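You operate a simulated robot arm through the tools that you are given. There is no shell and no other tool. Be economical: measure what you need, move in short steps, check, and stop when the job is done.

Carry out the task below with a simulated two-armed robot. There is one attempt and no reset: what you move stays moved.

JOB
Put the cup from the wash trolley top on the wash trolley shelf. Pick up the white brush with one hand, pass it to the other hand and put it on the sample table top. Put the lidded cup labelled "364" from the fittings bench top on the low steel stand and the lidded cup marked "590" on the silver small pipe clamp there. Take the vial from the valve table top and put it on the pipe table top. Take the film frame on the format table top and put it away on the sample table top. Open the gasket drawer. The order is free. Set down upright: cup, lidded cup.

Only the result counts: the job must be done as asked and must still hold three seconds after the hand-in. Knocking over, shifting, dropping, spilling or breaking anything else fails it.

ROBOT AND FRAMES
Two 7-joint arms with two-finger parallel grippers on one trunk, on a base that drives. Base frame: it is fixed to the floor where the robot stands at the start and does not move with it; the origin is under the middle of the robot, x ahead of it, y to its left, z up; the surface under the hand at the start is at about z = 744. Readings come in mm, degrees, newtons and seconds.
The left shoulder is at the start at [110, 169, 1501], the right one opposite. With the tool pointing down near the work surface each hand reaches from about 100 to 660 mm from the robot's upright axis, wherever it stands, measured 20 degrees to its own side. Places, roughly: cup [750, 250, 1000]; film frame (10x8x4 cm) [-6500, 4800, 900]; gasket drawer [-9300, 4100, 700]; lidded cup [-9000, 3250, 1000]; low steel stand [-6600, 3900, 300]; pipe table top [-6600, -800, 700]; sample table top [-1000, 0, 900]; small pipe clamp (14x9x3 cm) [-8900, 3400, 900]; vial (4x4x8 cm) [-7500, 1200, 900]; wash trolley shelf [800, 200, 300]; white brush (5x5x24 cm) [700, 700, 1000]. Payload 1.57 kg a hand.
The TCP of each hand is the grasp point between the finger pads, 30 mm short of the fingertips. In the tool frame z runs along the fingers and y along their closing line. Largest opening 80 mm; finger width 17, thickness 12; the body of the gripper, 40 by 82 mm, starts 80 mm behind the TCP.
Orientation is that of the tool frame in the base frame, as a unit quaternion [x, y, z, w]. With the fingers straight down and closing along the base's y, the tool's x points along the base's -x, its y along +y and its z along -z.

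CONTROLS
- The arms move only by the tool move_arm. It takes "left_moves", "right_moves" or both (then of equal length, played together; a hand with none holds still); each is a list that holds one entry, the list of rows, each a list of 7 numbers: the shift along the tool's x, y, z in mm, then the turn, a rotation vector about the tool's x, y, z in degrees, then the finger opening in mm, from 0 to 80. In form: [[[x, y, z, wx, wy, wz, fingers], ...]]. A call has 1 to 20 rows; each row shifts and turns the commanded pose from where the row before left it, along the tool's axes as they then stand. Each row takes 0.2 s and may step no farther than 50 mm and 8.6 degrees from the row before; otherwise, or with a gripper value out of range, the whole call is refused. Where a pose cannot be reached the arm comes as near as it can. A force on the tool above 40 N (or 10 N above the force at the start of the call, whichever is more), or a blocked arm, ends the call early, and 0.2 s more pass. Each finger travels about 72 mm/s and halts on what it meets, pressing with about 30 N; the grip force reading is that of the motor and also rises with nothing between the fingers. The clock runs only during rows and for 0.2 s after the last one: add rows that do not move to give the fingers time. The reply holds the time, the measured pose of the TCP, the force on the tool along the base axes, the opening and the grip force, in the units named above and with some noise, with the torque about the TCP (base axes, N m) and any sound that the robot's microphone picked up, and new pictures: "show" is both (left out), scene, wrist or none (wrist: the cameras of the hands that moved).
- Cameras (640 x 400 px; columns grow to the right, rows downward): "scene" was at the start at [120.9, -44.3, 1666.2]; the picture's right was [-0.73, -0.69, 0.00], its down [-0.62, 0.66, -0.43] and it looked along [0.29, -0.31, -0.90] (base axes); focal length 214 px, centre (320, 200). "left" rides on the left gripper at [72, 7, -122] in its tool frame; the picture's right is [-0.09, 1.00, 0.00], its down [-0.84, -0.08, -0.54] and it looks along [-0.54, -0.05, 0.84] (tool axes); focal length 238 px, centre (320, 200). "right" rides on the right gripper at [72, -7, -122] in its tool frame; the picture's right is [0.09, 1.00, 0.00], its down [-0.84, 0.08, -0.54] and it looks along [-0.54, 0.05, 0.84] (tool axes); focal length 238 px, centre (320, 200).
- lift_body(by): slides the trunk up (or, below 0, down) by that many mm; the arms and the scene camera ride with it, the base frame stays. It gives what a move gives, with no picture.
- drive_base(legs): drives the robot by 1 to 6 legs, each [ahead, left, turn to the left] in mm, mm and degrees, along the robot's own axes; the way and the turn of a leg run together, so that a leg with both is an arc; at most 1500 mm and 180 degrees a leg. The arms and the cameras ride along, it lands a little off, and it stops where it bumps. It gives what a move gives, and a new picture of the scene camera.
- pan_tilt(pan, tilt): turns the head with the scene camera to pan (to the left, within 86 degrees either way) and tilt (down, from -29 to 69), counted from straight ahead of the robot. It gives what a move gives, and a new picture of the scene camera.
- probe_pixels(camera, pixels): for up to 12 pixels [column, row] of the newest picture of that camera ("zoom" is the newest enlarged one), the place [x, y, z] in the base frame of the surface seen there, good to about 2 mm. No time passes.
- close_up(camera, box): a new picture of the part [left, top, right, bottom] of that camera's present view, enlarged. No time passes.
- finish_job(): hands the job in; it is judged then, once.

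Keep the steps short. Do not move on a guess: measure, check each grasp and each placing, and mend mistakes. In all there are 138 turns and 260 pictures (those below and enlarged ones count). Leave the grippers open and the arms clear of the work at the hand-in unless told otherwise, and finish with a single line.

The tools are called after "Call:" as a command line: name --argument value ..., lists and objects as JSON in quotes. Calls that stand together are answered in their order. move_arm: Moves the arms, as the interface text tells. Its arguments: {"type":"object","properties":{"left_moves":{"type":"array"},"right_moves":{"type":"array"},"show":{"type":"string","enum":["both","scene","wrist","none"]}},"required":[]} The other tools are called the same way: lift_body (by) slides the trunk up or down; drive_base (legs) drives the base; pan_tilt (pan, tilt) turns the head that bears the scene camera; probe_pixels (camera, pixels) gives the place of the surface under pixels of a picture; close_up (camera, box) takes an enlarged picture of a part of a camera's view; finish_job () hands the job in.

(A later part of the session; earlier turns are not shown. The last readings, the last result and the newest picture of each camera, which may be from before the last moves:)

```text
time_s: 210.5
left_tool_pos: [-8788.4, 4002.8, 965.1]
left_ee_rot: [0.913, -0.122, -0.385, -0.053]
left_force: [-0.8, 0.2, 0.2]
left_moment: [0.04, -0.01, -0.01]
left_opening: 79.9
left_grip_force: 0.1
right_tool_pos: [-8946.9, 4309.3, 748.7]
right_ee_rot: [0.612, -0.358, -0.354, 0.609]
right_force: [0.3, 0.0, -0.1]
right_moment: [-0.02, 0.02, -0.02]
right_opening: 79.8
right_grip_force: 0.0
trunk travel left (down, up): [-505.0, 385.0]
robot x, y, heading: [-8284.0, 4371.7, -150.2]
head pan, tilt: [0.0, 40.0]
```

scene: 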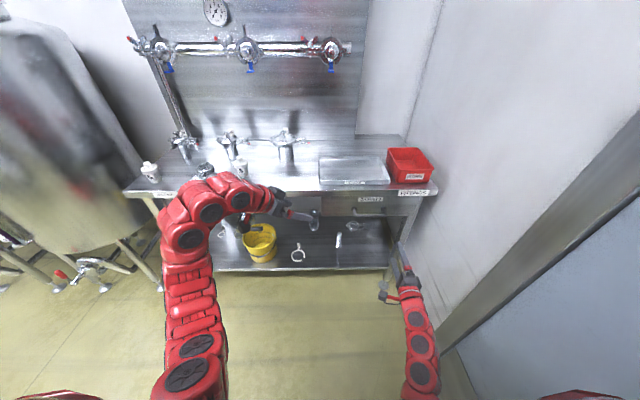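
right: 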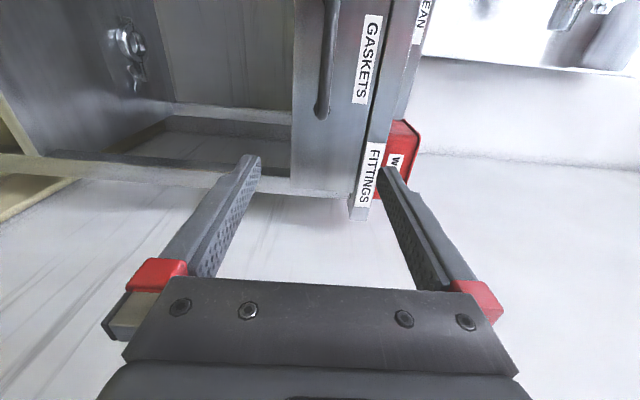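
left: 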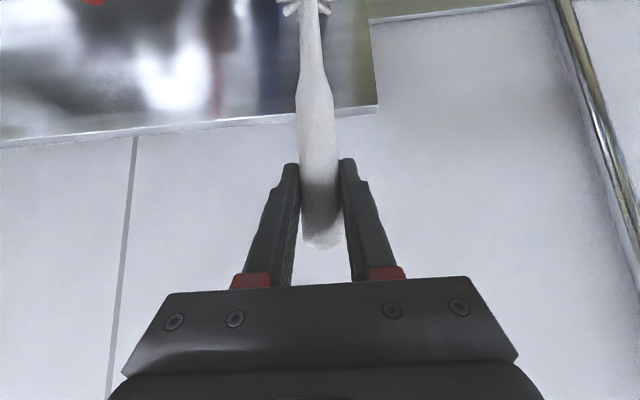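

Call:
probe_pixels --camera "right" --pixels '[[328, 20], [325, 60], [322, 105], [310, 80], [345, 60], [365, 60]]'

Call:
close_up --camera "right" --box '[240, 0, 440, 125]'

Call:
close_up --camera "scene" --box '[320, 170, 440, 245]'

```text
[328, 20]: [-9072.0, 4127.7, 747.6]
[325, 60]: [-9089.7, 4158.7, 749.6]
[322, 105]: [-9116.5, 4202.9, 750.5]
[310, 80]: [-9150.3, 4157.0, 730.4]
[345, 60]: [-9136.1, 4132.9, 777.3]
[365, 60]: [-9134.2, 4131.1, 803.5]
```

```text
3.20 times, centred on (340, 62) of right
```

zoom: 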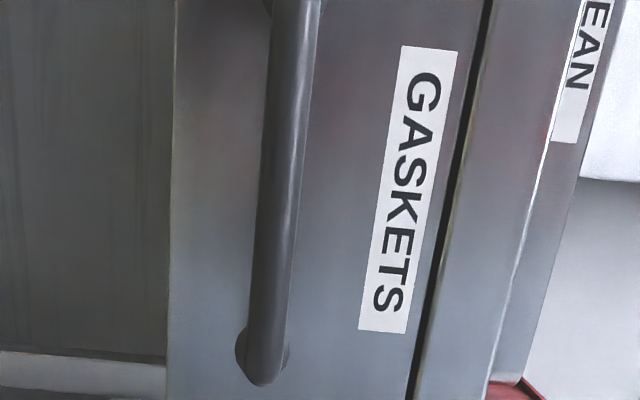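

```text
5.33 times, centred on (380, 208) of scene
```

zoom: 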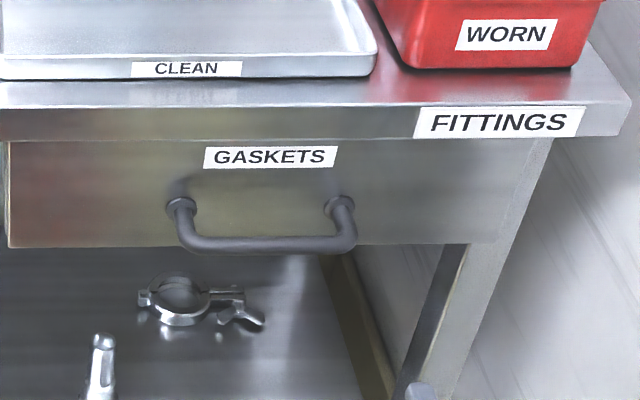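

Bar at s≈−5800, z 748, t≈8150. Shift 55 left, advance 200, and look.

Call:
move_arm --right_moves '[[[28, 0, 0, 0, 0, 0, 80], [27, 0, 0, 0, 0, 0, 80], [0, 0, 45, 0, 0, 0, 80], [0, 0, 45, 0, 0, 0, 80], [0, 0, 45, 0, 0, 0, 80], [0, 0, 45, 0, 0, 0, 80], [0, 0, 20, 0, 0, 0, 80], [0, 0, 0, 0, 0, 0, 80]]]' --show "wrist"

```text
time_s: 212.3
left_tool_pos: [-8788.0, 4002.8, 965.2]
left_ee_rot: [0.913, -0.122, -0.385, -0.053]
left_force: [0.6, -1.0, -0.2]
left_moment: [0.0, 0.03, -0.04]
left_opening: 79.9
left_grip_force: 0.0
right_tool_pos: [-9093.7, 4165.2, 748.0]
right_ee_rot: [0.612, -0.357, -0.356, 0.609]
right_force: [-0.3, 0.0, -0.2]
right_moment: [-0.04, -0.01, 0.0]
right_opening: 80.3
right_grip_force: 0.0
trunk travel left (down, up): [-505.0, 385.0]
robot x, y, heading: [-8281.5, 4375.0, -150.3]
head pan, tilt: [0.0, 40.0]
```

right: 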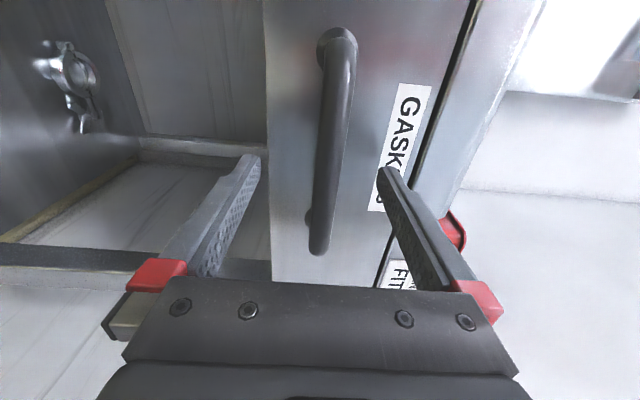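

Call:
probe_pixels --camera "right" --pixels '[[335, 110], [328, 160], [320, 220], [300, 150]]'

Call:
move_arm --right_moves '[[[0, 0, 0, 0, 0, 0, 40], [0, 0, 0, 0, 0, 0, 10], [0, 0, 0, 0, 0, 0, 0], [0, 0, 0, 0, 0, 0, 0], [0, 0, 0, 0, 0, 0, 0]]]' --show "wrist"

```text
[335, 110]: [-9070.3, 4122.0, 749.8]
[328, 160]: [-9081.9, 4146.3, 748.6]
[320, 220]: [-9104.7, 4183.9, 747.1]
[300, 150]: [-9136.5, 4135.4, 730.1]
```

```text
time_s: 213.5
left_tool_pos: [-8785.5, 4003.2, 966.3]
left_ee_rot: [0.913, -0.123, -0.386, -0.053]
left_force: [-0.2, 0.5, -0.3]
left_moment: [0.02, 0.07, 0.02]
left_opening: 80.0
left_grip_force: 0.2
right_tool_pos: [-9092.5, 4166.1, 750.9]
right_ee_rot: [0.61, -0.357, -0.357, 0.61]
right_force: [-5.2, 0.2, 19.8]
right_moment: [-0.09, 0.11, 0.23]
right_opening: 15.7
right_grip_force: 31.3
trunk travel left (down, up): [-505.0, 385.0]
robot x, y, heading: [-8281.3, 4376.4, -150.2]
head pan, tilt: [0.0, 40.0]
```

right: 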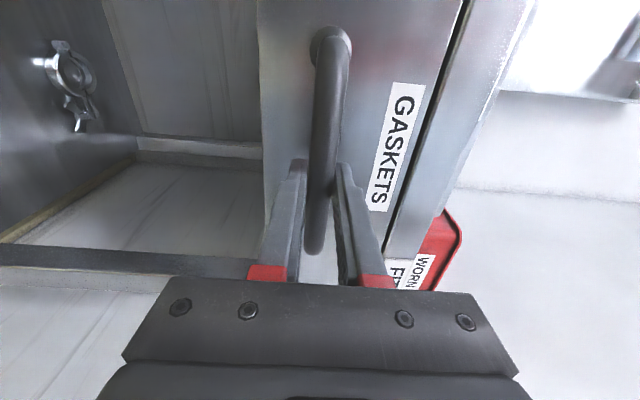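

Gripped the bar. Ease height +3 mm and pull the drawer back ~225 mm.

Call:
move_arm --right_moves '[[[0, 3, 0, 0, 0, 0, 0], [0, 0, -20, 0, 0, 0, 0], [0, 0, -30, 0, 0, 0, 0], [0, 0, -35, 0, 0, 0, 0], [0, 0, -35, 0, 0, 0, 0], [0, 0, -35, 0, 0, 0, 0], [0, 0, -35, 0, 0, 0, 0], [0, 0, -35, 0, 0, 0, 0], [0, 0, 0, 0, 0, 0, 0]]]' --show "scene"

```text
time_s: 215.5
left_tool_pos: [-8788.8, 4004.8, 966.2]
left_ee_rot: [0.913, -0.122, -0.385, -0.053]
left_force: [-0.3, -0.1, -0.4]
left_moment: [0.0, 0.0, -0.01]
left_opening: 80.0
left_grip_force: 0.0
right_tool_pos: [-8900.4, 4275.7, 751.2]
right_ee_rot: [0.61, -0.359, -0.357, 0.609]
right_force: [-12.1, 18.8, 7.0]
right_moment: [-0.03, 0.11, -0.48]
right_opening: 15.9
right_grip_force: 31.3
trunk travel left (down, up): [-505.0, 385.0]
robot x, y, heading: [-8284.2, 4372.8, -150.3]
head pan, tilt: [0.0, 40.0]
```

scene: 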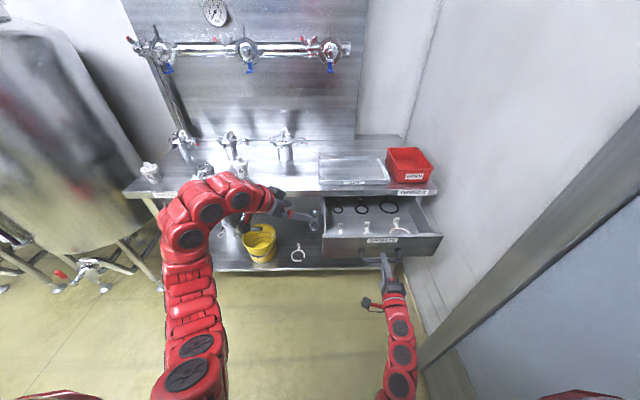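

Drawer is out 220 mm. Pull on gently up to its stop.

Call:
move_arm --right_moves '[[[-3, 0, 0, 0, 0, 0, 0], [0, 0, -20, 0, 0, 0, 0], [0, 0, -20, 0, 0, 0, 0], [0, 0, -20, 0, 0, 0, 0], [0, 0, -20, 0, 0, 0, 0], [0, 0, 0, 0, 0, 0, 0]]]' --show "scene"

```text
time_s: 216.9
left_tool_pos: [-8788.1, 4002.3, 965.9]
left_ee_rot: [0.913, -0.121, -0.386, -0.053]
left_force: [0.7, 0.6, -0.3]
left_moment: [0.01, 0.01, -0.03]
left_opening: 80.0
left_grip_force: 0.2
right_tool_pos: [-8830.0, 4315.7, 751.0]
right_ee_rot: [0.612, -0.358, -0.356, 0.609]
right_force: [-4.5, 8.3, 7.3]
right_moment: [-0.03, 0.09, -0.39]
right_opening: 15.8
right_grip_force: 31.6
trunk travel left (down, up): [-505.0, 385.0]
robot x, y, heading: [-8284.3, 4374.6, -150.3]
head pan, tilt: [0.0, 40.0]
```

scene: 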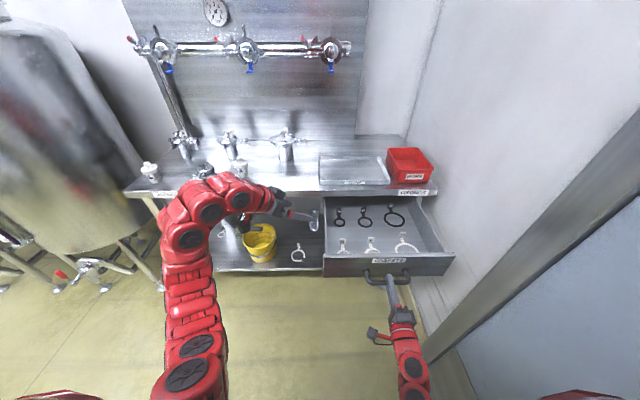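

Call:
move_arm --right_moves '[[[0, 0, -20, 0, 0, 0, 0], [0, 0, -20, 0, 0, 0, 0], [0, 0, -20, 0, 0, 0, 0], [0, 0, 0, 0, 0, 0, 0]]]' --show "none"

```text
time_s: 217.9
left_tool_pos: [-8788.4, 4004.6, 964.6]
left_ee_rot: [0.913, -0.122, -0.386, -0.052]
left_force: [-0.2, -0.1, 0.3]
left_moment: [-0.02, 0.02, -0.02]
left_opening: 80.0
left_grip_force: 0.0
right_tool_pos: [-8776.9, 4346.2, 751.0]
right_ee_rot: [0.611, -0.358, -0.355, 0.61]
right_force: [-7.3, 14.5, 9.0]
right_moment: [-0.04, 0.1, -0.65]
right_opening: 15.8
right_grip_force: 31.5
trunk travel left (down, up): [-505.0, 385.0]
robot x, y, heading: [-8282.0, 4373.2, -150.4]
head pan, tilt: [0.0, 40.0]
```

Drawer out 360 mm. Release and reverse the base 300 mm.

Call:
move_arm --right_moves '[[[0, 0, 0, 0, 0, 0, 30], [0, 0, 0, 0, 0, 0, 60], [0, 0, 0, 0, 0, 0, 80], [0, 0, 0, 0, 0, 0, 80]]]' --show "none"

Call:
drive_base --legs '[[-300, 0, 0]]'

```text
time_s: 218.9
left_tool_pos: [-8788.1, 4002.9, 966.7]
left_ee_rot: [0.913, -0.122, -0.385, -0.053]
left_force: [0.6, 0.3, -0.3]
left_moment: [0.02, 0.03, 0.0]
left_opening: 80.0
left_grip_force: 0.0
right_tool_pos: [-8777.8, 4344.3, 751.1]
right_ee_rot: [0.613, -0.357, -0.355, 0.609]
right_force: [0.7, -0.1, 0.6]
right_moment: [-0.01, 0.0, 0.0]
right_opening: 80.1
right_grip_force: 0.2
trunk travel left (down, up): [-505.0, 385.0]
robot x, y, heading: [-8278.2, 4375.7, -150.1]
head pan, tilt: [0.0, 40.0]
```

```text
time_s: 221.0
left_tool_pos: [-8527.9, 4148.8, 965.1]
left_ee_rot: [0.912, -0.122, -0.387, -0.054]
left_force: [0.8, -0.5, 0.3]
left_moment: [-0.02, -0.01, -0.01]
left_opening: 80.4
left_grip_force: 0.1
right_tool_pos: [-8519.4, 4492.6, 750.2]
right_ee_rot: [0.612, -0.357, -0.355, 0.61]
right_force: [-0.1, 0.2, 0.0]
right_moment: [-0.03, -0.01, 0.0]
right_opening: 79.9
right_grip_force: 0.1
trunk travel left (down, up): [-505.0, 385.0]
robot x, y, heading: [-8022.7, 4522.0, -150.1]
head pan, tilt: [0.0, 40.0]
```

scene: 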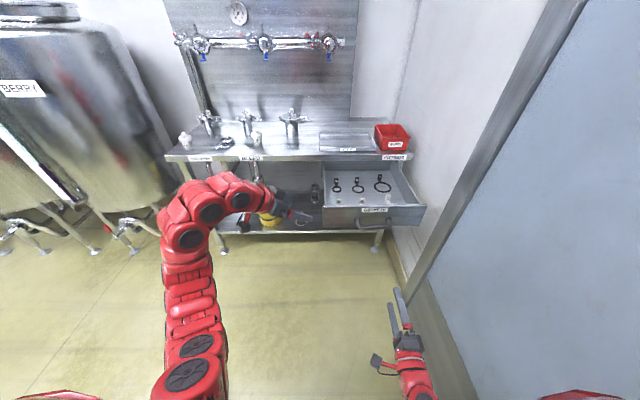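

Drawer is open. Now the left hand: raise trunk 250, yaw it straight, and drive to the bench in front of the cups.

Call:
lift_body --by 250

Call:
move_arm --left_moves '[[[0, 0, 0, -5.3, 0, -5.3, 80], [0, 0, 0, -5.3, 0, -5.3, 80], [0, 0, 0, -5.3, 0, -5.3, 80], [0, 0, 0, -5.3, 0, -5.3, 80], [0, 0, 0, -5.3, 0, -5.3, 80], [0, 0, 0, -5.3, 0, -5.3, 80]]]' --show "none"

Call:
drive_base --legs '[[300, 428, 0], [380, 0, 0]]'

Call:
pan_tilt --pan 5 --tilt 55

```text
time_s: 223.6
left_tool_pos: [-8529.2, 4149.1, 1215.0]
left_ee_rot: [0.913, -0.121, -0.386, -0.053]
left_force: [1.1, 0.2, 0.4]
left_moment: [-0.01, 0.03, -0.02]
left_opening: 79.8
left_grip_force: 0.1
right_tool_pos: [-8518.6, 4491.3, 1000.4]
right_ee_rot: [0.613, -0.357, -0.355, 0.609]
right_force: [0.1, 0.0, -0.1]
right_moment: [-0.02, -0.02, 0.01]
right_opening: 80.1
right_grip_force: 0.0
trunk travel left (down, up): [-755.0, 135.0]
robot x, y, heading: [-8020.8, 4526.6, -150.2]
head pan, tilt: [0.0, 40.0]
```

```text
time_s: 225.0
left_tool_pos: [-8529.3, 4149.5, 1215.4]
left_ee_rot: [0.891, 0.24, -0.375, 0.093]
left_force: [0.1, 0.0, 0.0]
left_moment: [-0.02, -0.03, -0.02]
left_opening: 79.9
left_grip_force: 0.1
right_tool_pos: [-8518.8, 4491.3, 1000.8]
right_ee_rot: [0.612, -0.357, -0.355, 0.609]
right_force: [-0.5, 0.1, 0.1]
right_moment: [0.02, 0.0, 0.0]
right_opening: 79.9
right_grip_force: 0.1
trunk travel left (down, up): [-755.0, 135.0]
robot x, y, heading: [-8022.5, 4519.4, -150.4]
head pan, tilt: [0.0, 40.0]
```

```text
time_s: 230.0
left_tool_pos: [-8910.3, 3443.4, 1214.1]
left_ee_rot: [0.891, 0.239, -0.374, 0.093]
left_force: [0.4, 0.4, 1.0]
left_moment: [-0.01, 0.03, 0.02]
left_opening: 80.1
left_grip_force: 0.2
right_tool_pos: [-8900.0, 3785.3, 1001.4]
right_ee_rot: [0.612, -0.357, -0.355, 0.609]
right_force: [0.1, -0.9, 0.2]
right_moment: [0.0, -0.01, -0.04]
right_opening: 79.9
right_grip_force: 0.1
trunk travel left (down, up): [-755.0, 135.0]
robot x, y, heading: [-8403.8, 3819.8, -150.1]
head pan, tilt: [0.0, 40.0]
```

scene: 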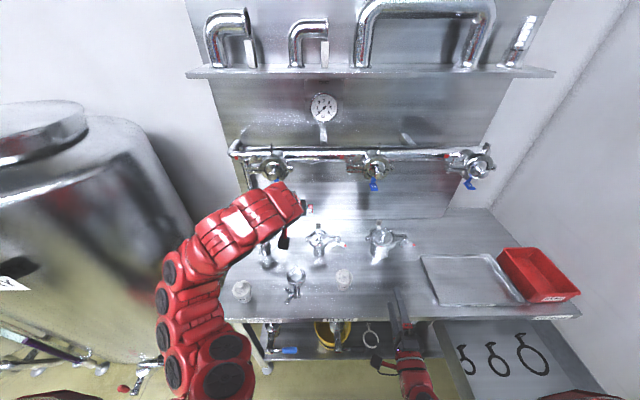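

```text
time_s: 230.8
left_tool_pos: [-8911.4, 3443.5, 1214.8]
left_ee_rot: [0.891, 0.238, -0.375, 0.093]
left_force: [0.1, -0.4, -0.5]
left_moment: [0.01, 0.04, 0.02]
left_opening: 80.2
left_grip_force: 0.0
right_tool_pos: [-8900.8, 3784.6, 1001.3]
right_ee_rot: [0.613, -0.357, -0.354, 0.609]
right_force: [0.0, -0.6, -0.1]
right_moment: [-0.02, 0.01, -0.01]
right_opening: 80.0
right_grip_force: 0.1
trunk travel left (down, up): [-755.0, 135.0]
robot x, y, heading: [-8404.6, 3813.4, -150.3]
head pan, tilt: [5.0, 55.0]
```

scene: 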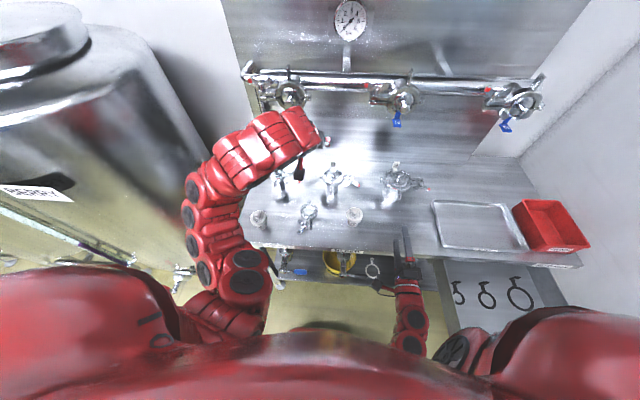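

Call:
close_up --camera "scene" --box '[340, 200, 372, 232]'

Call:
close_up --camera "scene" --box '[290, 195, 330, 240]'

Call:
close_up --camera "left" --box '[0, 0, 640, 400]'

```text
12.50 times, centred on (356, 216) of scene
```

zoom: 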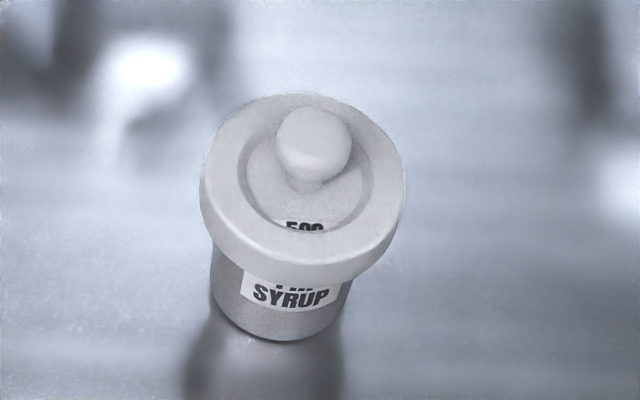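

```text
8.89 times, centred on (310, 218) of scene
```

zoom: 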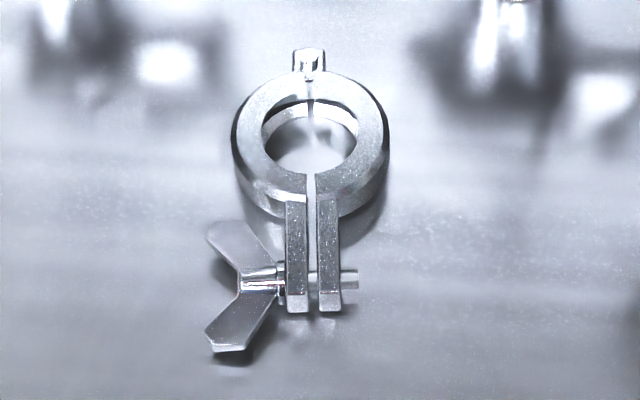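

```text
1.00 times, centred on (320, 200) of left (not enlarged: the box is as wide or as high as the picture)
```

zoom: 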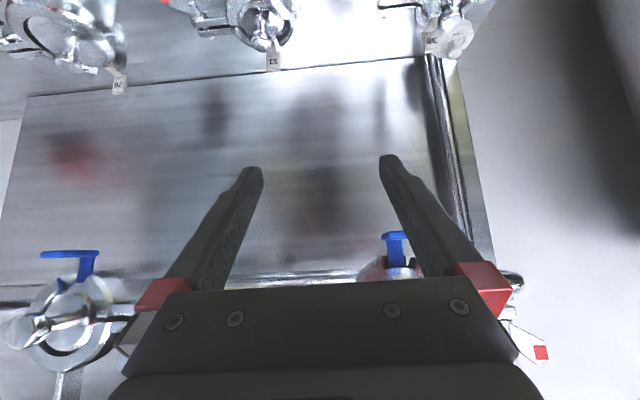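

Call:
close_up --camera "scene" --box '[290, 195, 330, 240]'

Call:
probe_pixels --camera "zoom" --pixels '[[240, 140], [380, 140], [312, 85], [257, 140], [364, 140], [296, 190], [330, 190], [295, 280], [330, 280], [310, 165], [285, 330], [225, 240]]'

Call:
probe_pixels --camera "scene" --pixels '[[345, 216], [366, 216], [354, 208], [355, 222], [352, 229], [355, 233], [249, 214], [267, 214], [258, 221]]'

```text
8.89 times, centred on (310, 218) of scene
```

zoom: 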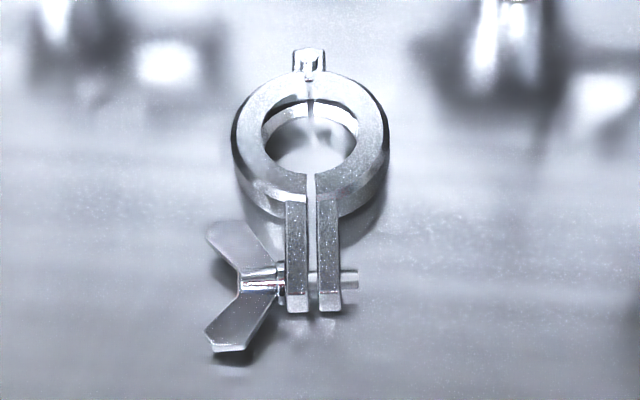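

```text
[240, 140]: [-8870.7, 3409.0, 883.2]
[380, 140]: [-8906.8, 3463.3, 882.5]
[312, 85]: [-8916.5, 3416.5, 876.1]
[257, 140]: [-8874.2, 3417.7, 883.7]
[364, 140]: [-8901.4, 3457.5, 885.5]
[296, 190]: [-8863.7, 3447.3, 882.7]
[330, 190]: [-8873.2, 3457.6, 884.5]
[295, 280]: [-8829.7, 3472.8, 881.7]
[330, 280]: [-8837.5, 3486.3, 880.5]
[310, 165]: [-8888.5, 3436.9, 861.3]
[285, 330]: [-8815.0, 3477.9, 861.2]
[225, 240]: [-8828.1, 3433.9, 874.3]
```

```text
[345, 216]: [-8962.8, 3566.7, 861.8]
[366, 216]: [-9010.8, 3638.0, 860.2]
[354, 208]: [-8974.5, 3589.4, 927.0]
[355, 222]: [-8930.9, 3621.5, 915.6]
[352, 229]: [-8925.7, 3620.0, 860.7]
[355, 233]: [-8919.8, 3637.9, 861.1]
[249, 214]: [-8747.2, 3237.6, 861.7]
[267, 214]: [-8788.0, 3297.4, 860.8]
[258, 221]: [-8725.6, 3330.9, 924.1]
```

Mid cup centre (-8954,3605); clamp ring centre (-8889,3436), hole ~44 mm, wider than the cup base (~40), so I'll set the cup over the rim and the flush lug plates at (-8859,3460). Left goes to the pre-grasp; right moves aside.

Call:
move_arm --left_moves '[[[18.1, -32.2, -18.1, 0, 0, 0, 80], [18.1, -32.2, -18.1, 0, 0, 0, 80], [18.1, -32.2, -18.1, 0, 0, 0, 80], [18.1, -32.2, -18.1, 0, 0, 0, 80], [18.1, -32.2, -18.1, 0, 0, 0, 80], [28.3, 0, 28.3, 0, 0, 0, 80], [28.3, 0, 28.3, 0, 0, 0, 80], [28.3, 0, 28.3, 0, 0, 0, 80], [28.3, 0, 28.3, 0, 0, 0, 80], [28.3, 0, 28.3, 0, 0, 0, 80], [28.3, 0, 28.3, 0, 0, 0, 80]]]' --right_moves '[[[-30, 0, 0, 0, 0, 0, 80], [-30, 0, 0, 0, 0, 0, 80], [-30, 0, 0, 0, 0, 0, 80], [-30, 0, 0, 0, 0, 0, 80], [-30, 0, 0, 0, 0, 0, 80], [0, 0, 0, 0, 0, 0, 80], [0, 0, 0, 0, 0, 0, 80], [0, 0, 0, 0, 0, 0, 80], [0, 0, 0, 0, 0, 0, 80], [0, 0, 0, 0, 0, 0, 80], [0, 0, 0, 0, 0, 0, 80]]]'

```text
time_s: 233.2
left_tool_pos: [-8922.1, 3535.1, 925.8]
left_ee_rot: [0.885, 0.237, -0.391, 0.091]
left_force: [4.5, 0.0, 13.6]
left_moment: [0.73, 0.16, -0.26]
left_opening: 78.2
left_grip_force: 0.1
left hand out of reach, approached as far as the arm can: row 1, 2, 3, 4, 5
right_tool_pos: [-8973.0, 3915.7, 1000.7]
right_ee_rot: [0.613, -0.356, -0.355, 0.61]
right_force: [0.2, -0.4, -0.6]
right_moment: [-0.01, 0.02, 0.0]
right_opening: 79.7
right_grip_force: 0.1
trunk travel left (down, up): [-755.0, 135.0]
robot x, y, heading: [-8404.2, 3818.7, -150.1]
head pan, tilt: [5.0, 55.0]
stopped in row 11 (left hand): the force on the tool passed its limit at 66 N (the readings are from after the stop); the commanded pose is now the measured one
```

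scene: 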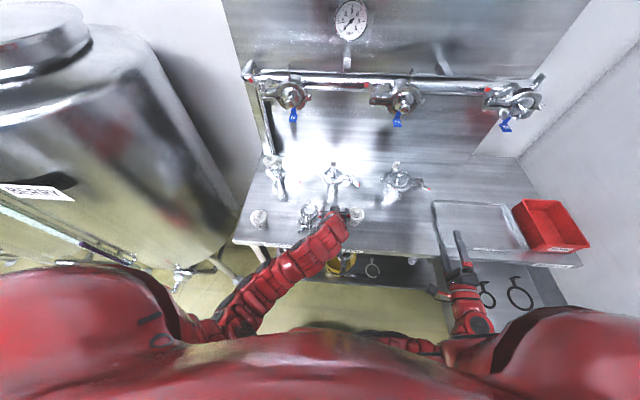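
right: 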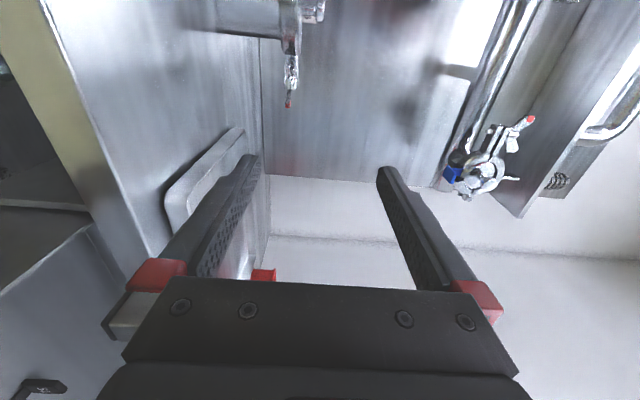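
left: 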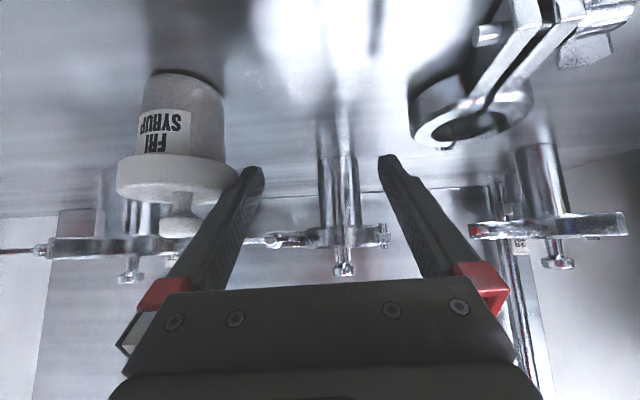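

The sideways rows were out of reach, so the hand came down beside the lid and touched it. Lift straight back up and re-check the cup.

Call:
move_arm --left_moves '[[[-14, 0, -14, 0, 0, 0, 80], [-28, 0, -28, 0, 0, 0, 80], [-28, 0, -28, 0, 0, 0, 80]]]' --show "wrist"

Call:
close_up --camera "scene" --box '[240, 150, 400, 250]'

```text
time_s: 234.0
left_tool_pos: [-8919.5, 3535.5, 1021.7]
left_ee_rot: [0.887, 0.238, -0.385, 0.092]
left_force: [-1.3, 1.0, -0.5]
left_moment: [-0.02, 0.01, -0.01]
left_opening: 80.0
left_grip_force: 0.0
right_tool_pos: [-8975.5, 3915.8, 1000.2]
right_ee_rot: [0.612, -0.357, -0.356, 0.609]
right_force: [-0.4, 0.6, 0.3]
right_moment: [0.02, -0.03, 0.01]
right_opening: 80.1
right_grip_force: 0.1
trunk travel left (down, up): [-755.0, 135.0]
robot x, y, heading: [-8404.3, 3815.5, -150.2]
head pan, tilt: [5.0, 55.0]
```

left: 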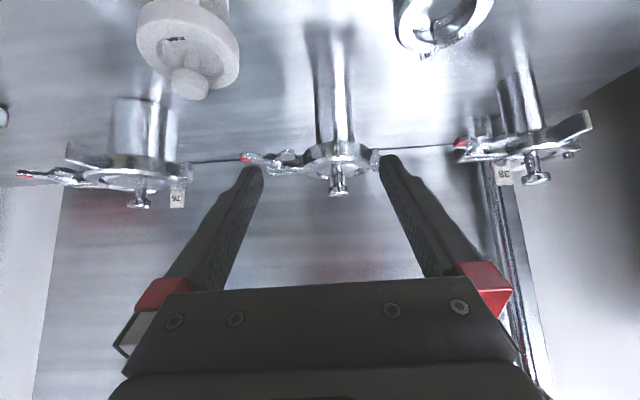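

```text
4.00 times, centred on (320, 200) of scene
```

zoom: 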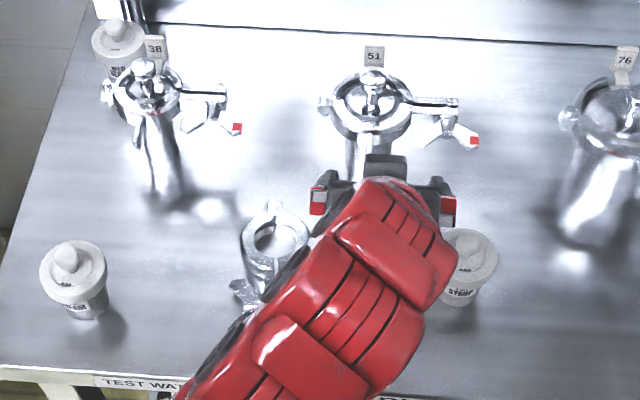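

Call:
close_up --camera "left" --box '[130, 0, 250, 105]'

Call:
probe_pixels --camera "left" --pixels '[[140, 30], [238, 55], [180, 38], [192, 82], [240, 40], [160, 60], [220, 80]]'

Call:
close_up --camera "scene" --box '[260, 150, 285, 175]'

```text
3.81 times, centred on (190, 52) of left
```

zoom: 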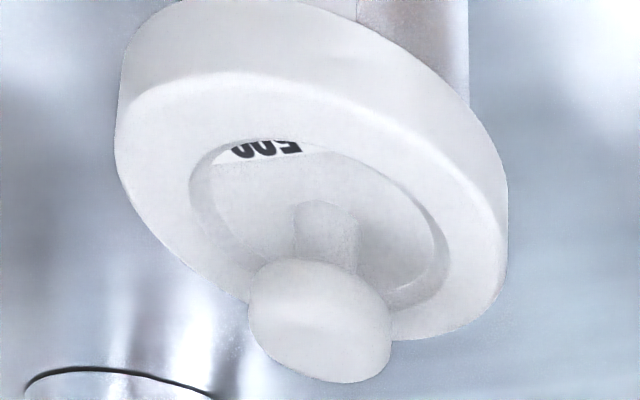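

```text
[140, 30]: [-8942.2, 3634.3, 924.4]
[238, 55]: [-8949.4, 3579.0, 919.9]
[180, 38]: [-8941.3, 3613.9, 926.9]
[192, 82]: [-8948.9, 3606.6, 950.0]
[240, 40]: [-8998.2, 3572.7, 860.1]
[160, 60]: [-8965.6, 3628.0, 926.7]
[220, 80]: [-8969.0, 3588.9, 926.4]
```

```text
16.00 times, centred on (272, 162) of scene
```

zoom: 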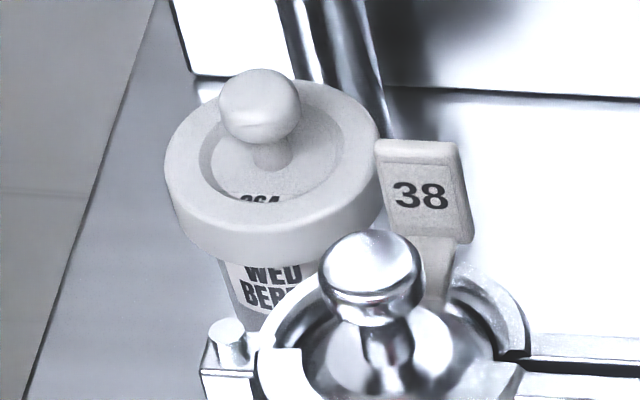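

Labels confirmed: back "364", middle "590"; the cup hasn't moved. The arm is too folded there, so I shift the base: back 130, right 80.

Call:
drive_base --legs '[[-130, -80, 0]]'

Call:
move_arm --left_moves '[[[0, 0, 0, 0, 0, 0, 80], [10, 0, 10, 0, 0, 0, 80], [15, 0, 15, 0, 0, 0, 80]]]' --show "wrist"

```text
time_s: 235.4
left_tool_pos: [-8845.3, 3669.2, 1021.9]
left_ee_rot: [0.886, 0.238, -0.387, 0.092]
left_force: [0.4, 0.2, 0.5]
left_moment: [0.0, 0.02, 0.0]
left_opening: 79.9
left_grip_force: 0.0
right_tool_pos: [-8900.5, 4050.4, 999.6]
right_ee_rot: [0.612, -0.358, -0.355, 0.61]
right_force: [0.1, 0.2, 0.4]
right_moment: [-0.01, 0.0, 0.06]
right_opening: 79.9
right_grip_force: 0.0
trunk travel left (down, up): [-755.0, 135.0]
robot x, y, heading: [-8334.9, 3950.8, -150.2]
head pan, tilt: [5.0, 55.0]
```

scene: 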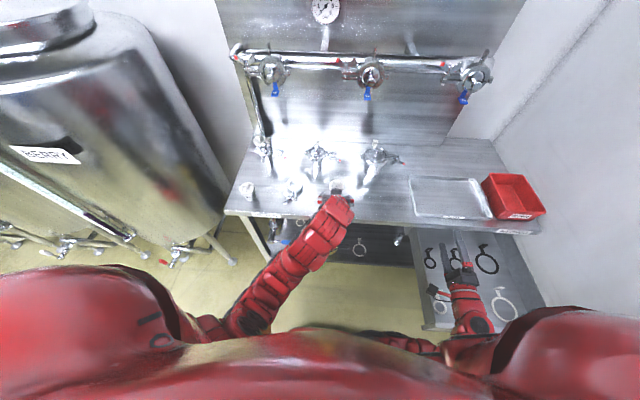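

```text
time_s: 236.2
left_tool_pos: [-8845.4, 3669.6, 986.7]
left_ee_rot: [0.886, 0.239, -0.386, 0.091]
left_force: [-0.2, -0.5, 1.0]
left_moment: [-0.02, -0.02, 0.01]
left_opening: 80.0
left_grip_force: 0.1
right_tool_pos: [-8900.7, 4048.7, 1000.3]
right_ee_rot: [0.613, -0.357, -0.354, 0.609]
right_force: [0.0, -0.4, -0.1]
right_moment: [0.0, 0.02, 0.02]
right_opening: 80.1
right_grip_force: 0.1
trunk travel left (down, up): [-755.0, 135.0]
robot x, y, heading: [-8332.8, 3947.1, -150.3]
head pan, tilt: [5.0, 55.0]
```

left: 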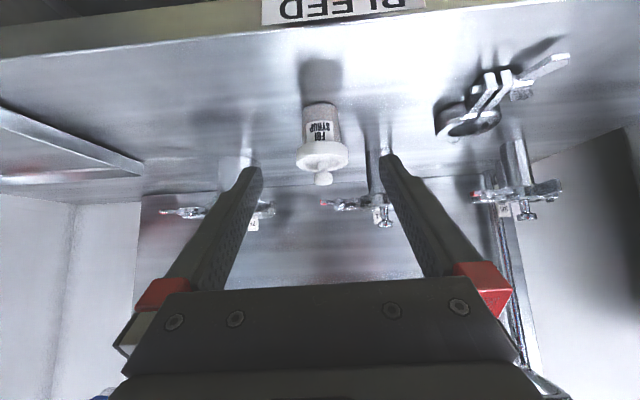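

Cup is laterally centred. Approach along the tool axis.

Call:
move_arm --left_moves '[[[-17, 0, 0, 0, 0, 0, 80], [0, 0, 40, 0, 0, 0, 80], [0, 0, 40, 0, 0, 0, 80], [0, 0, 40, 0, 0, 0, 80], [0, 0, 36, 0, 0, 0, 80], [0, 0, 0, 0, 0, 0, 80]]]' --show "wrist"

```text
time_s: 237.6
left_tool_pos: [-8955.4, 3609.3, 892.5]
left_ee_rot: [0.886, 0.239, -0.387, 0.092]
left_force: [-0.3, -0.4, 0.6]
left_moment: [0.02, 0.02, 0.04]
left_opening: 80.1
left_grip_force: 0.1
right_tool_pos: [-8900.1, 4048.9, 999.3]
right_ee_rot: [0.612, -0.357, -0.355, 0.61]
right_force: [-0.2, 0.3, 0.4]
right_moment: [-0.02, 0.0, -0.01]
right_opening: 80.2
right_grip_force: 0.0
trunk travel left (down, up): [-755.0, 135.0]
robot x, y, heading: [-8335.9, 3953.7, -150.3]
head pan, tilt: [5.0, 55.0]
```

left: 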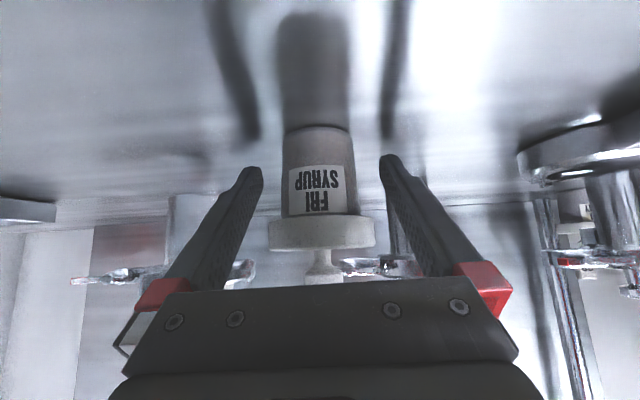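

Call:
move_arm --left_moves '[[[0, 0, 0, 0, 0, 0, 55], [0, 0, 0, 0, 0, 0, 40], [0, 0, 0, 0, 0, 0, 20], [0, 0, 0, 0, 0, 0, 20], [0, 0, 0, 0, 0, 0, 20]]]' --show "wrist"

```text
time_s: 238.8
left_tool_pos: [-8955.3, 3609.4, 891.2]
left_ee_rot: [0.886, 0.238, -0.386, 0.092]
left_force: [-0.1, 0.6, -0.2]
left_moment: [-0.01, 0.05, 0.0]
left_opening: 53.8
left_grip_force: 29.6
right_tool_pos: [-8902.2, 4049.4, 1000.2]
right_ee_rot: [0.613, -0.356, -0.355, 0.61]
right_force: [0.5, 0.1, 0.7]
right_moment: [-0.01, 0.03, 0.0]
right_opening: 80.2
right_grip_force: 0.1
trunk travel left (down, up): [-755.0, 135.0]
robot x, y, heading: [-8329.6, 3953.0, -150.3]
head pan, tilt: [5.0, 55.0]
```

left: 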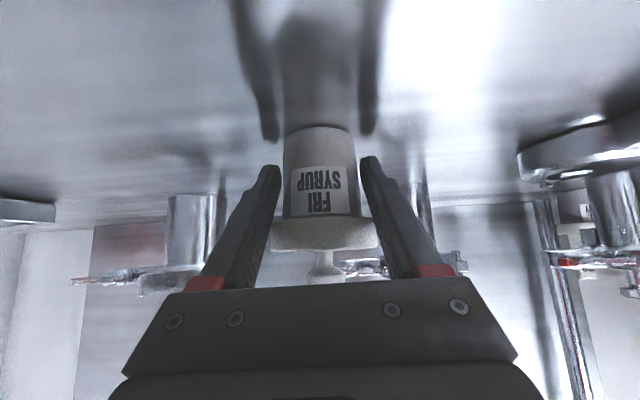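

Fingers met the lid edge (53.8 mm), not the body. Reopen, back off 13 mm so the tips grip the body under the lid.

Call:
move_arm --left_moves '[[[0, 0, 0, 0, 0, 0, 70], [0, 0, 0, 0, 0, 0, 80], [9.3, 0, -9, 0, 0, 0, 80], [0, 0, 0, 0, 0, 0, 80], [0, 0, 0, 0, 0, 0, 50], [0, 0, 0, 0, 0, 0, 30], [0, 0, 0, 0, 0, 0, 20], [0, 0, 0, 0, 0, 0, 20], [0, 0, 0, 0, 0, 0, 20]]]' --show "wrist"

```text
time_s: 240.8
left_tool_pos: [-8944.9, 3615.1, 891.8]
left_ee_rot: [0.886, 0.238, -0.387, 0.092]
left_force: [0.1, -0.4, -0.7]
left_moment: [0.01, -0.01, -0.03]
left_opening: 46.1
left_grip_force: 30.0
right_tool_pos: [-8901.8, 4048.9, 1000.2]
right_ee_rot: [0.612, -0.357, -0.355, 0.61]
right_force: [-0.8, 0.2, 0.3]
right_moment: [0.02, -0.02, -0.03]
right_opening: 80.0
right_grip_force: 0.1
trunk travel left (down, up): [-755.0, 135.0]
robot x, y, heading: [-8331.6, 3950.4, -150.4]
head pan, tilt: [5.0, 55.0]
```

left: 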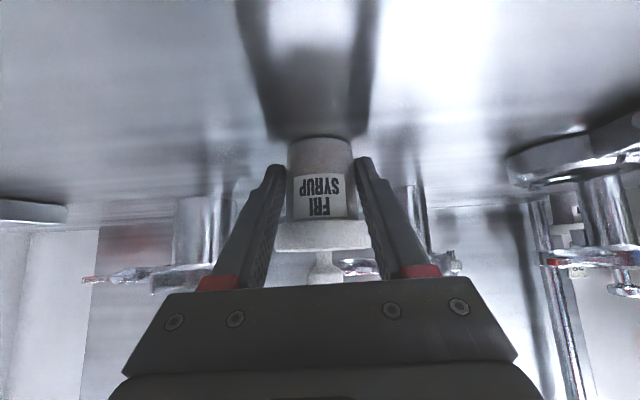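

Call:
move_arm --left_moves '[[[0, 0, 0, 0, 0, 0, 70], [0, 0, 0, 0, 0, 0, 80], [7, 0, -3, 0, 0, 0, 80], [0, 0, 0, 0, 0, 0, 60], [0, 0, 0, 0, 0, 0, 40], [0, 0, 0, 0, 0, 0, 20], [0, 0, 0, 0, 0, 0, 20], [0, 0, 0, 0, 0, 0, 20]]]' --show "wrist"

```text
time_s: 242.6
left_tool_pos: [-8940.3, 3618.4, 889.5]
left_ee_rot: [0.886, 0.239, -0.387, 0.092]
left_force: [-0.5, 0.0, 0.1]
left_moment: [-0.04, 0.05, -0.02]
left_opening: 44.6
left_grip_force: 30.6
right_tool_pos: [-8901.2, 4049.9, 999.9]
right_ee_rot: [0.612, -0.357, -0.355, 0.609]
right_force: [0.1, -0.4, 0.2]
right_moment: [-0.03, 0.0, -0.02]
right_opening: 80.1
right_grip_force: 0.1
trunk travel left (down, up): [-755.0, 135.0]
robot x, y, heading: [-8333.5, 3951.4, -150.2]
head pan, tilt: [5.0, 55.0]
```

left: 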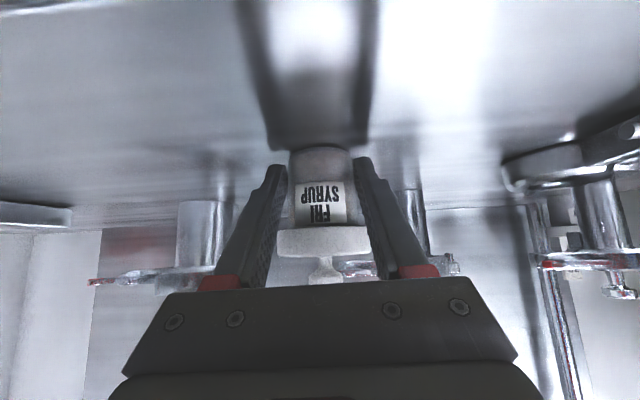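

Now 44.6 mm, on the body. Test-lift.

Call:
move_arm --left_moves '[[[-11, 0, -10.3, 0, 0, 0, 20], [-22, 0, -20.6, 0, 0, 0, 20], [-15, 0, -14, 0, 0, 0, 20], [0, 0, 0, 0, 0, 0, 20]]]' --show "wrist"

```text
time_s: 243.6
left_tool_pos: [-8937.7, 3618.2, 952.8]
left_ee_rot: [0.886, 0.238, -0.387, 0.092]
left_force: [0.9, -0.1, 0.0]
left_moment: [0.01, -0.02, -0.01]
left_opening: 44.9
left_grip_force: 30.1
right_tool_pos: [-8900.7, 4048.5, 999.8]
right_ee_rot: [0.612, -0.357, -0.356, 0.609]
right_force: [-0.4, 0.1, -0.9]
right_moment: [0.02, 0.01, 0.01]
right_opening: 79.9
right_grip_force: 0.1
trunk travel left (down, up): [-755.0, 135.0]
robot x, y, heading: [-8334.3, 3952.1, -150.2]
head pan, tilt: [5.0, 55.0]
```

left: 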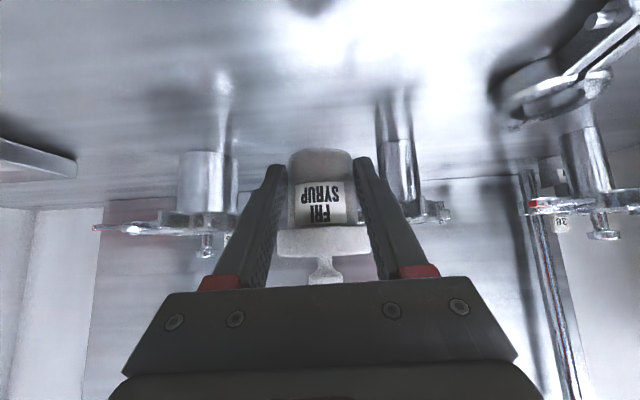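

Lifted. Move 175 left over the clamp and look.

Call:
move_arm --left_moves '[[[0, 44, 0, 0, 0, 0, 20], [0, 44, 0, 0, 0, 0, 20], [0, 44, 0, 0, 0, 0, 20], [0, 43, 0, 0, 0, 0, 20], [0, 0, 0, 0, 0, 0, 20]]]'

```text
time_s: 244.8
left_tool_pos: [-8852.7, 3469.0, 949.1]
left_ee_rot: [0.886, 0.239, -0.387, 0.092]
left_force: [-0.3, 0.4, -1.1]
left_moment: [0.04, -0.03, -0.03]
left_opening: 45.1
left_grip_force: 29.8
right_tool_pos: [-8902.0, 4050.6, 1000.6]
right_ee_rot: [0.613, -0.357, -0.356, 0.609]
right_force: [-0.2, -0.4, 0.3]
right_moment: [-0.01, 0.02, 0.0]
right_opening: 79.9
right_grip_force: 0.1
trunk travel left (down, up): [-755.0, 135.0]
robot x, y, heading: [-8330.1, 3951.0, -150.2]
head pan, tilt: [5.0, 55.0]
```

scene: 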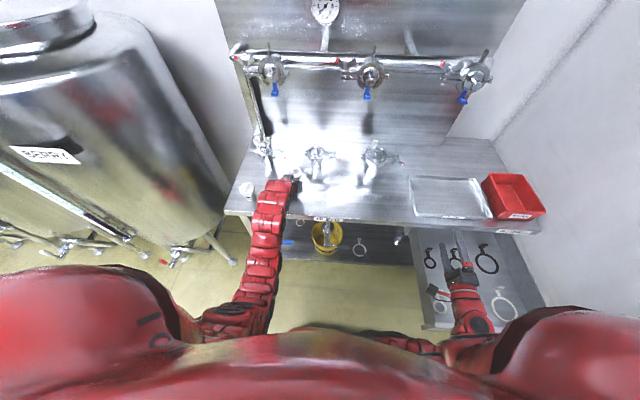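
left: 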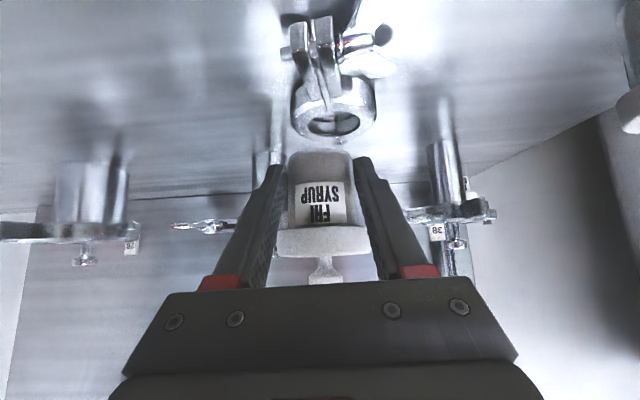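

Call:
probe_pixels --camera "left" --pixels '[[320, 153], [292, 160], [349, 160], [320, 180], [320, 238], [278, 240], [366, 240], [300, 60], [325, 60], [333, 110], [300, 105], [370, 100]]'

```text
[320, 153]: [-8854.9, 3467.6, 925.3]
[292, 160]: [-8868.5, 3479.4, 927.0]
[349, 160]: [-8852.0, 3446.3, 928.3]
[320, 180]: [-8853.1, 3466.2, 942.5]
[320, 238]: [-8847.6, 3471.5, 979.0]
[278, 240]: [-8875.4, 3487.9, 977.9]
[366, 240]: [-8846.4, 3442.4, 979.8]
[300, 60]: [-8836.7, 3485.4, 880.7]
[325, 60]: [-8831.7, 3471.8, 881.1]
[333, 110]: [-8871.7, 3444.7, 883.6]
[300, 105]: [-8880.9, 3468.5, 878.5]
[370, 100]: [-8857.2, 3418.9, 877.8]
```

Cup centre is ≈(-8870.5,3458.5); shift to (-8859,3459.5) and lower 33 mm.

Call:
move_arm --left_moves '[[[7.2, 4.8, -7.6, 0, 0, 0, 20], [12, 0, 11.3, 0, 0, 0, 20], [10.5, 0, 9.8, 0, 0, 0, 20], [0, 0, 0, 0, 0, 0, 20]]]' --show "wrist"

```text
time_s: 245.8
left_tool_pos: [-8840.8, 3467.2, 920.1]
left_ee_rot: [0.886, 0.24, -0.386, 0.093]
left_force: [0.3, -0.3, -1.7]
left_moment: [0.01, -0.02, 0.02]
left_opening: 44.7
left_grip_force: 29.8
right_tool_pos: [-8901.6, 4048.4, 1000.7]
right_ee_rot: [0.612, -0.357, -0.355, 0.61]
right_force: [-0.5, 0.2, 0.1]
right_moment: [0.0, 0.01, 0.0]
right_opening: 79.9
right_grip_force: 0.0
trunk travel left (down, up): [-755.0, 135.0]
robot x, y, heading: [-8331.1, 3951.4, -150.4]
head pan, tilt: [5.0, 55.0]
```

left: 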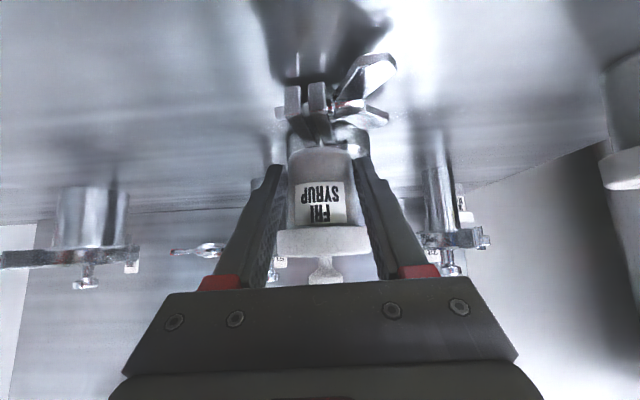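

Call:
move_arm --left_moves '[[[1.46, 0, 1.37, 0, 0, 0, 20], [1.46, 0, 1.37, 0, 0, 0, 20], [1.46, 0, 1.37, 0, 0, 0, 20], [0, 0, 0, 0, 0, 0, 20]]]' --show "wrist"

```text
time_s: 246.8
left_tool_pos: [-8840.7, 3468.6, 914.0]
left_ee_rot: [0.886, 0.239, -0.386, 0.092]
left_force: [0.4, 0.3, -1.2]
left_moment: [-0.02, -0.02, -0.01]
left_opening: 44.7
left_grip_force: 29.7
right_tool_pos: [-8901.3, 4050.5, 1000.8]
right_ee_rot: [0.613, -0.356, -0.356, 0.609]
right_force: [1.1, 0.8, -0.6]
right_moment: [-0.02, 0.0, 0.02]
right_opening: 80.0
right_grip_force: 0.1
trunk travel left (down, up): [-755.0, 135.0]
robot x, y, heading: [-8328.8, 3950.5, -150.2]
head pan, tilt: [5.0, 55.0]
```

left: 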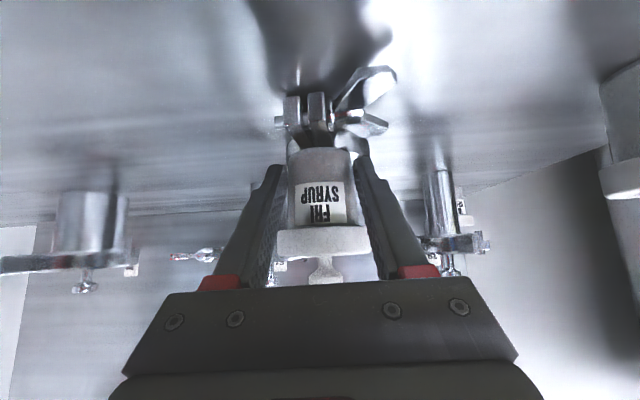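

Call:
move_arm --left_moves '[[[0.8, 0, 0.7, 0, 0, 0, 20], [0.8, 0, 0.7, 0, 0, 0, 20], [0, 0, 0, 0, 0, 0, 20]]]' --show "none"

```text
time_s: 247.6
left_tool_pos: [-8840.8, 3468.2, 911.7]
left_ee_rot: [0.886, 0.238, -0.388, 0.092]
left_force: [-0.4, 1.0, -1.0]
left_moment: [0.02, 0.02, -0.01]
left_opening: 44.9
left_grip_force: 30.0
right_tool_pos: [-8901.1, 4048.4, 1001.1]
right_ee_rot: [0.613, -0.358, -0.355, 0.609]
right_force: [-0.6, -0.2, -0.2]
right_moment: [-0.04, 0.04, 0.01]
right_opening: 80.0
right_grip_force: 0.0
trunk travel left (down, up): [-755.0, 135.0]
robot x, y, heading: [-8328.5, 3949.5, -150.2]
head pan, tilt: [5.0, 55.0]
```

Call:
move_arm --left_moves '[[[0.8, 0, 0.7, 0, 0, 0, 20], [0.8, 0, 0.7, 0, 0, 0, 20], [0, 0, 0, 0, 0, 0, 20]]]' --show "wrist"

```text
time_s: 248.4
left_tool_pos: [-8841.1, 3467.6, 911.6]
left_ee_rot: [0.885, 0.238, -0.389, 0.092]
left_force: [-2.5, -0.5, 9.6]
left_moment: [-0.19, 0.32, -0.03]
left_opening: 45.1
left_grip_force: 29.5
right_tool_pos: [-8900.8, 4049.1, 1000.5]
right_ee_rot: [0.611, -0.357, -0.356, 0.61]
right_force: [-1.3, 0.4, 0.8]
right_moment: [0.01, 0.01, -0.02]
right_opening: 80.1
right_grip_force: 0.1
trunk travel left (down, up): [-755.0, 135.0]
robot x, y, heading: [-8333.6, 3952.4, -150.2]
head pan, tilt: [5.0, 55.0]
```

left: 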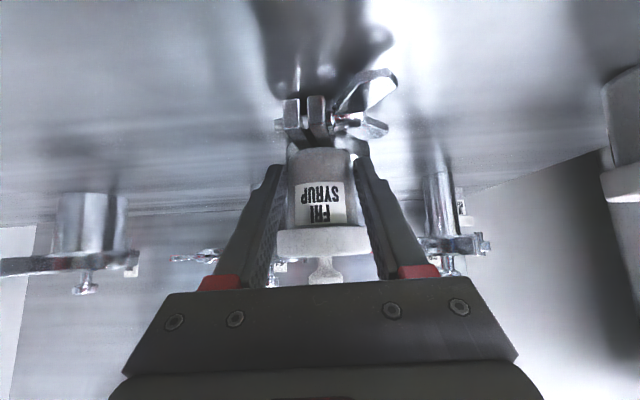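

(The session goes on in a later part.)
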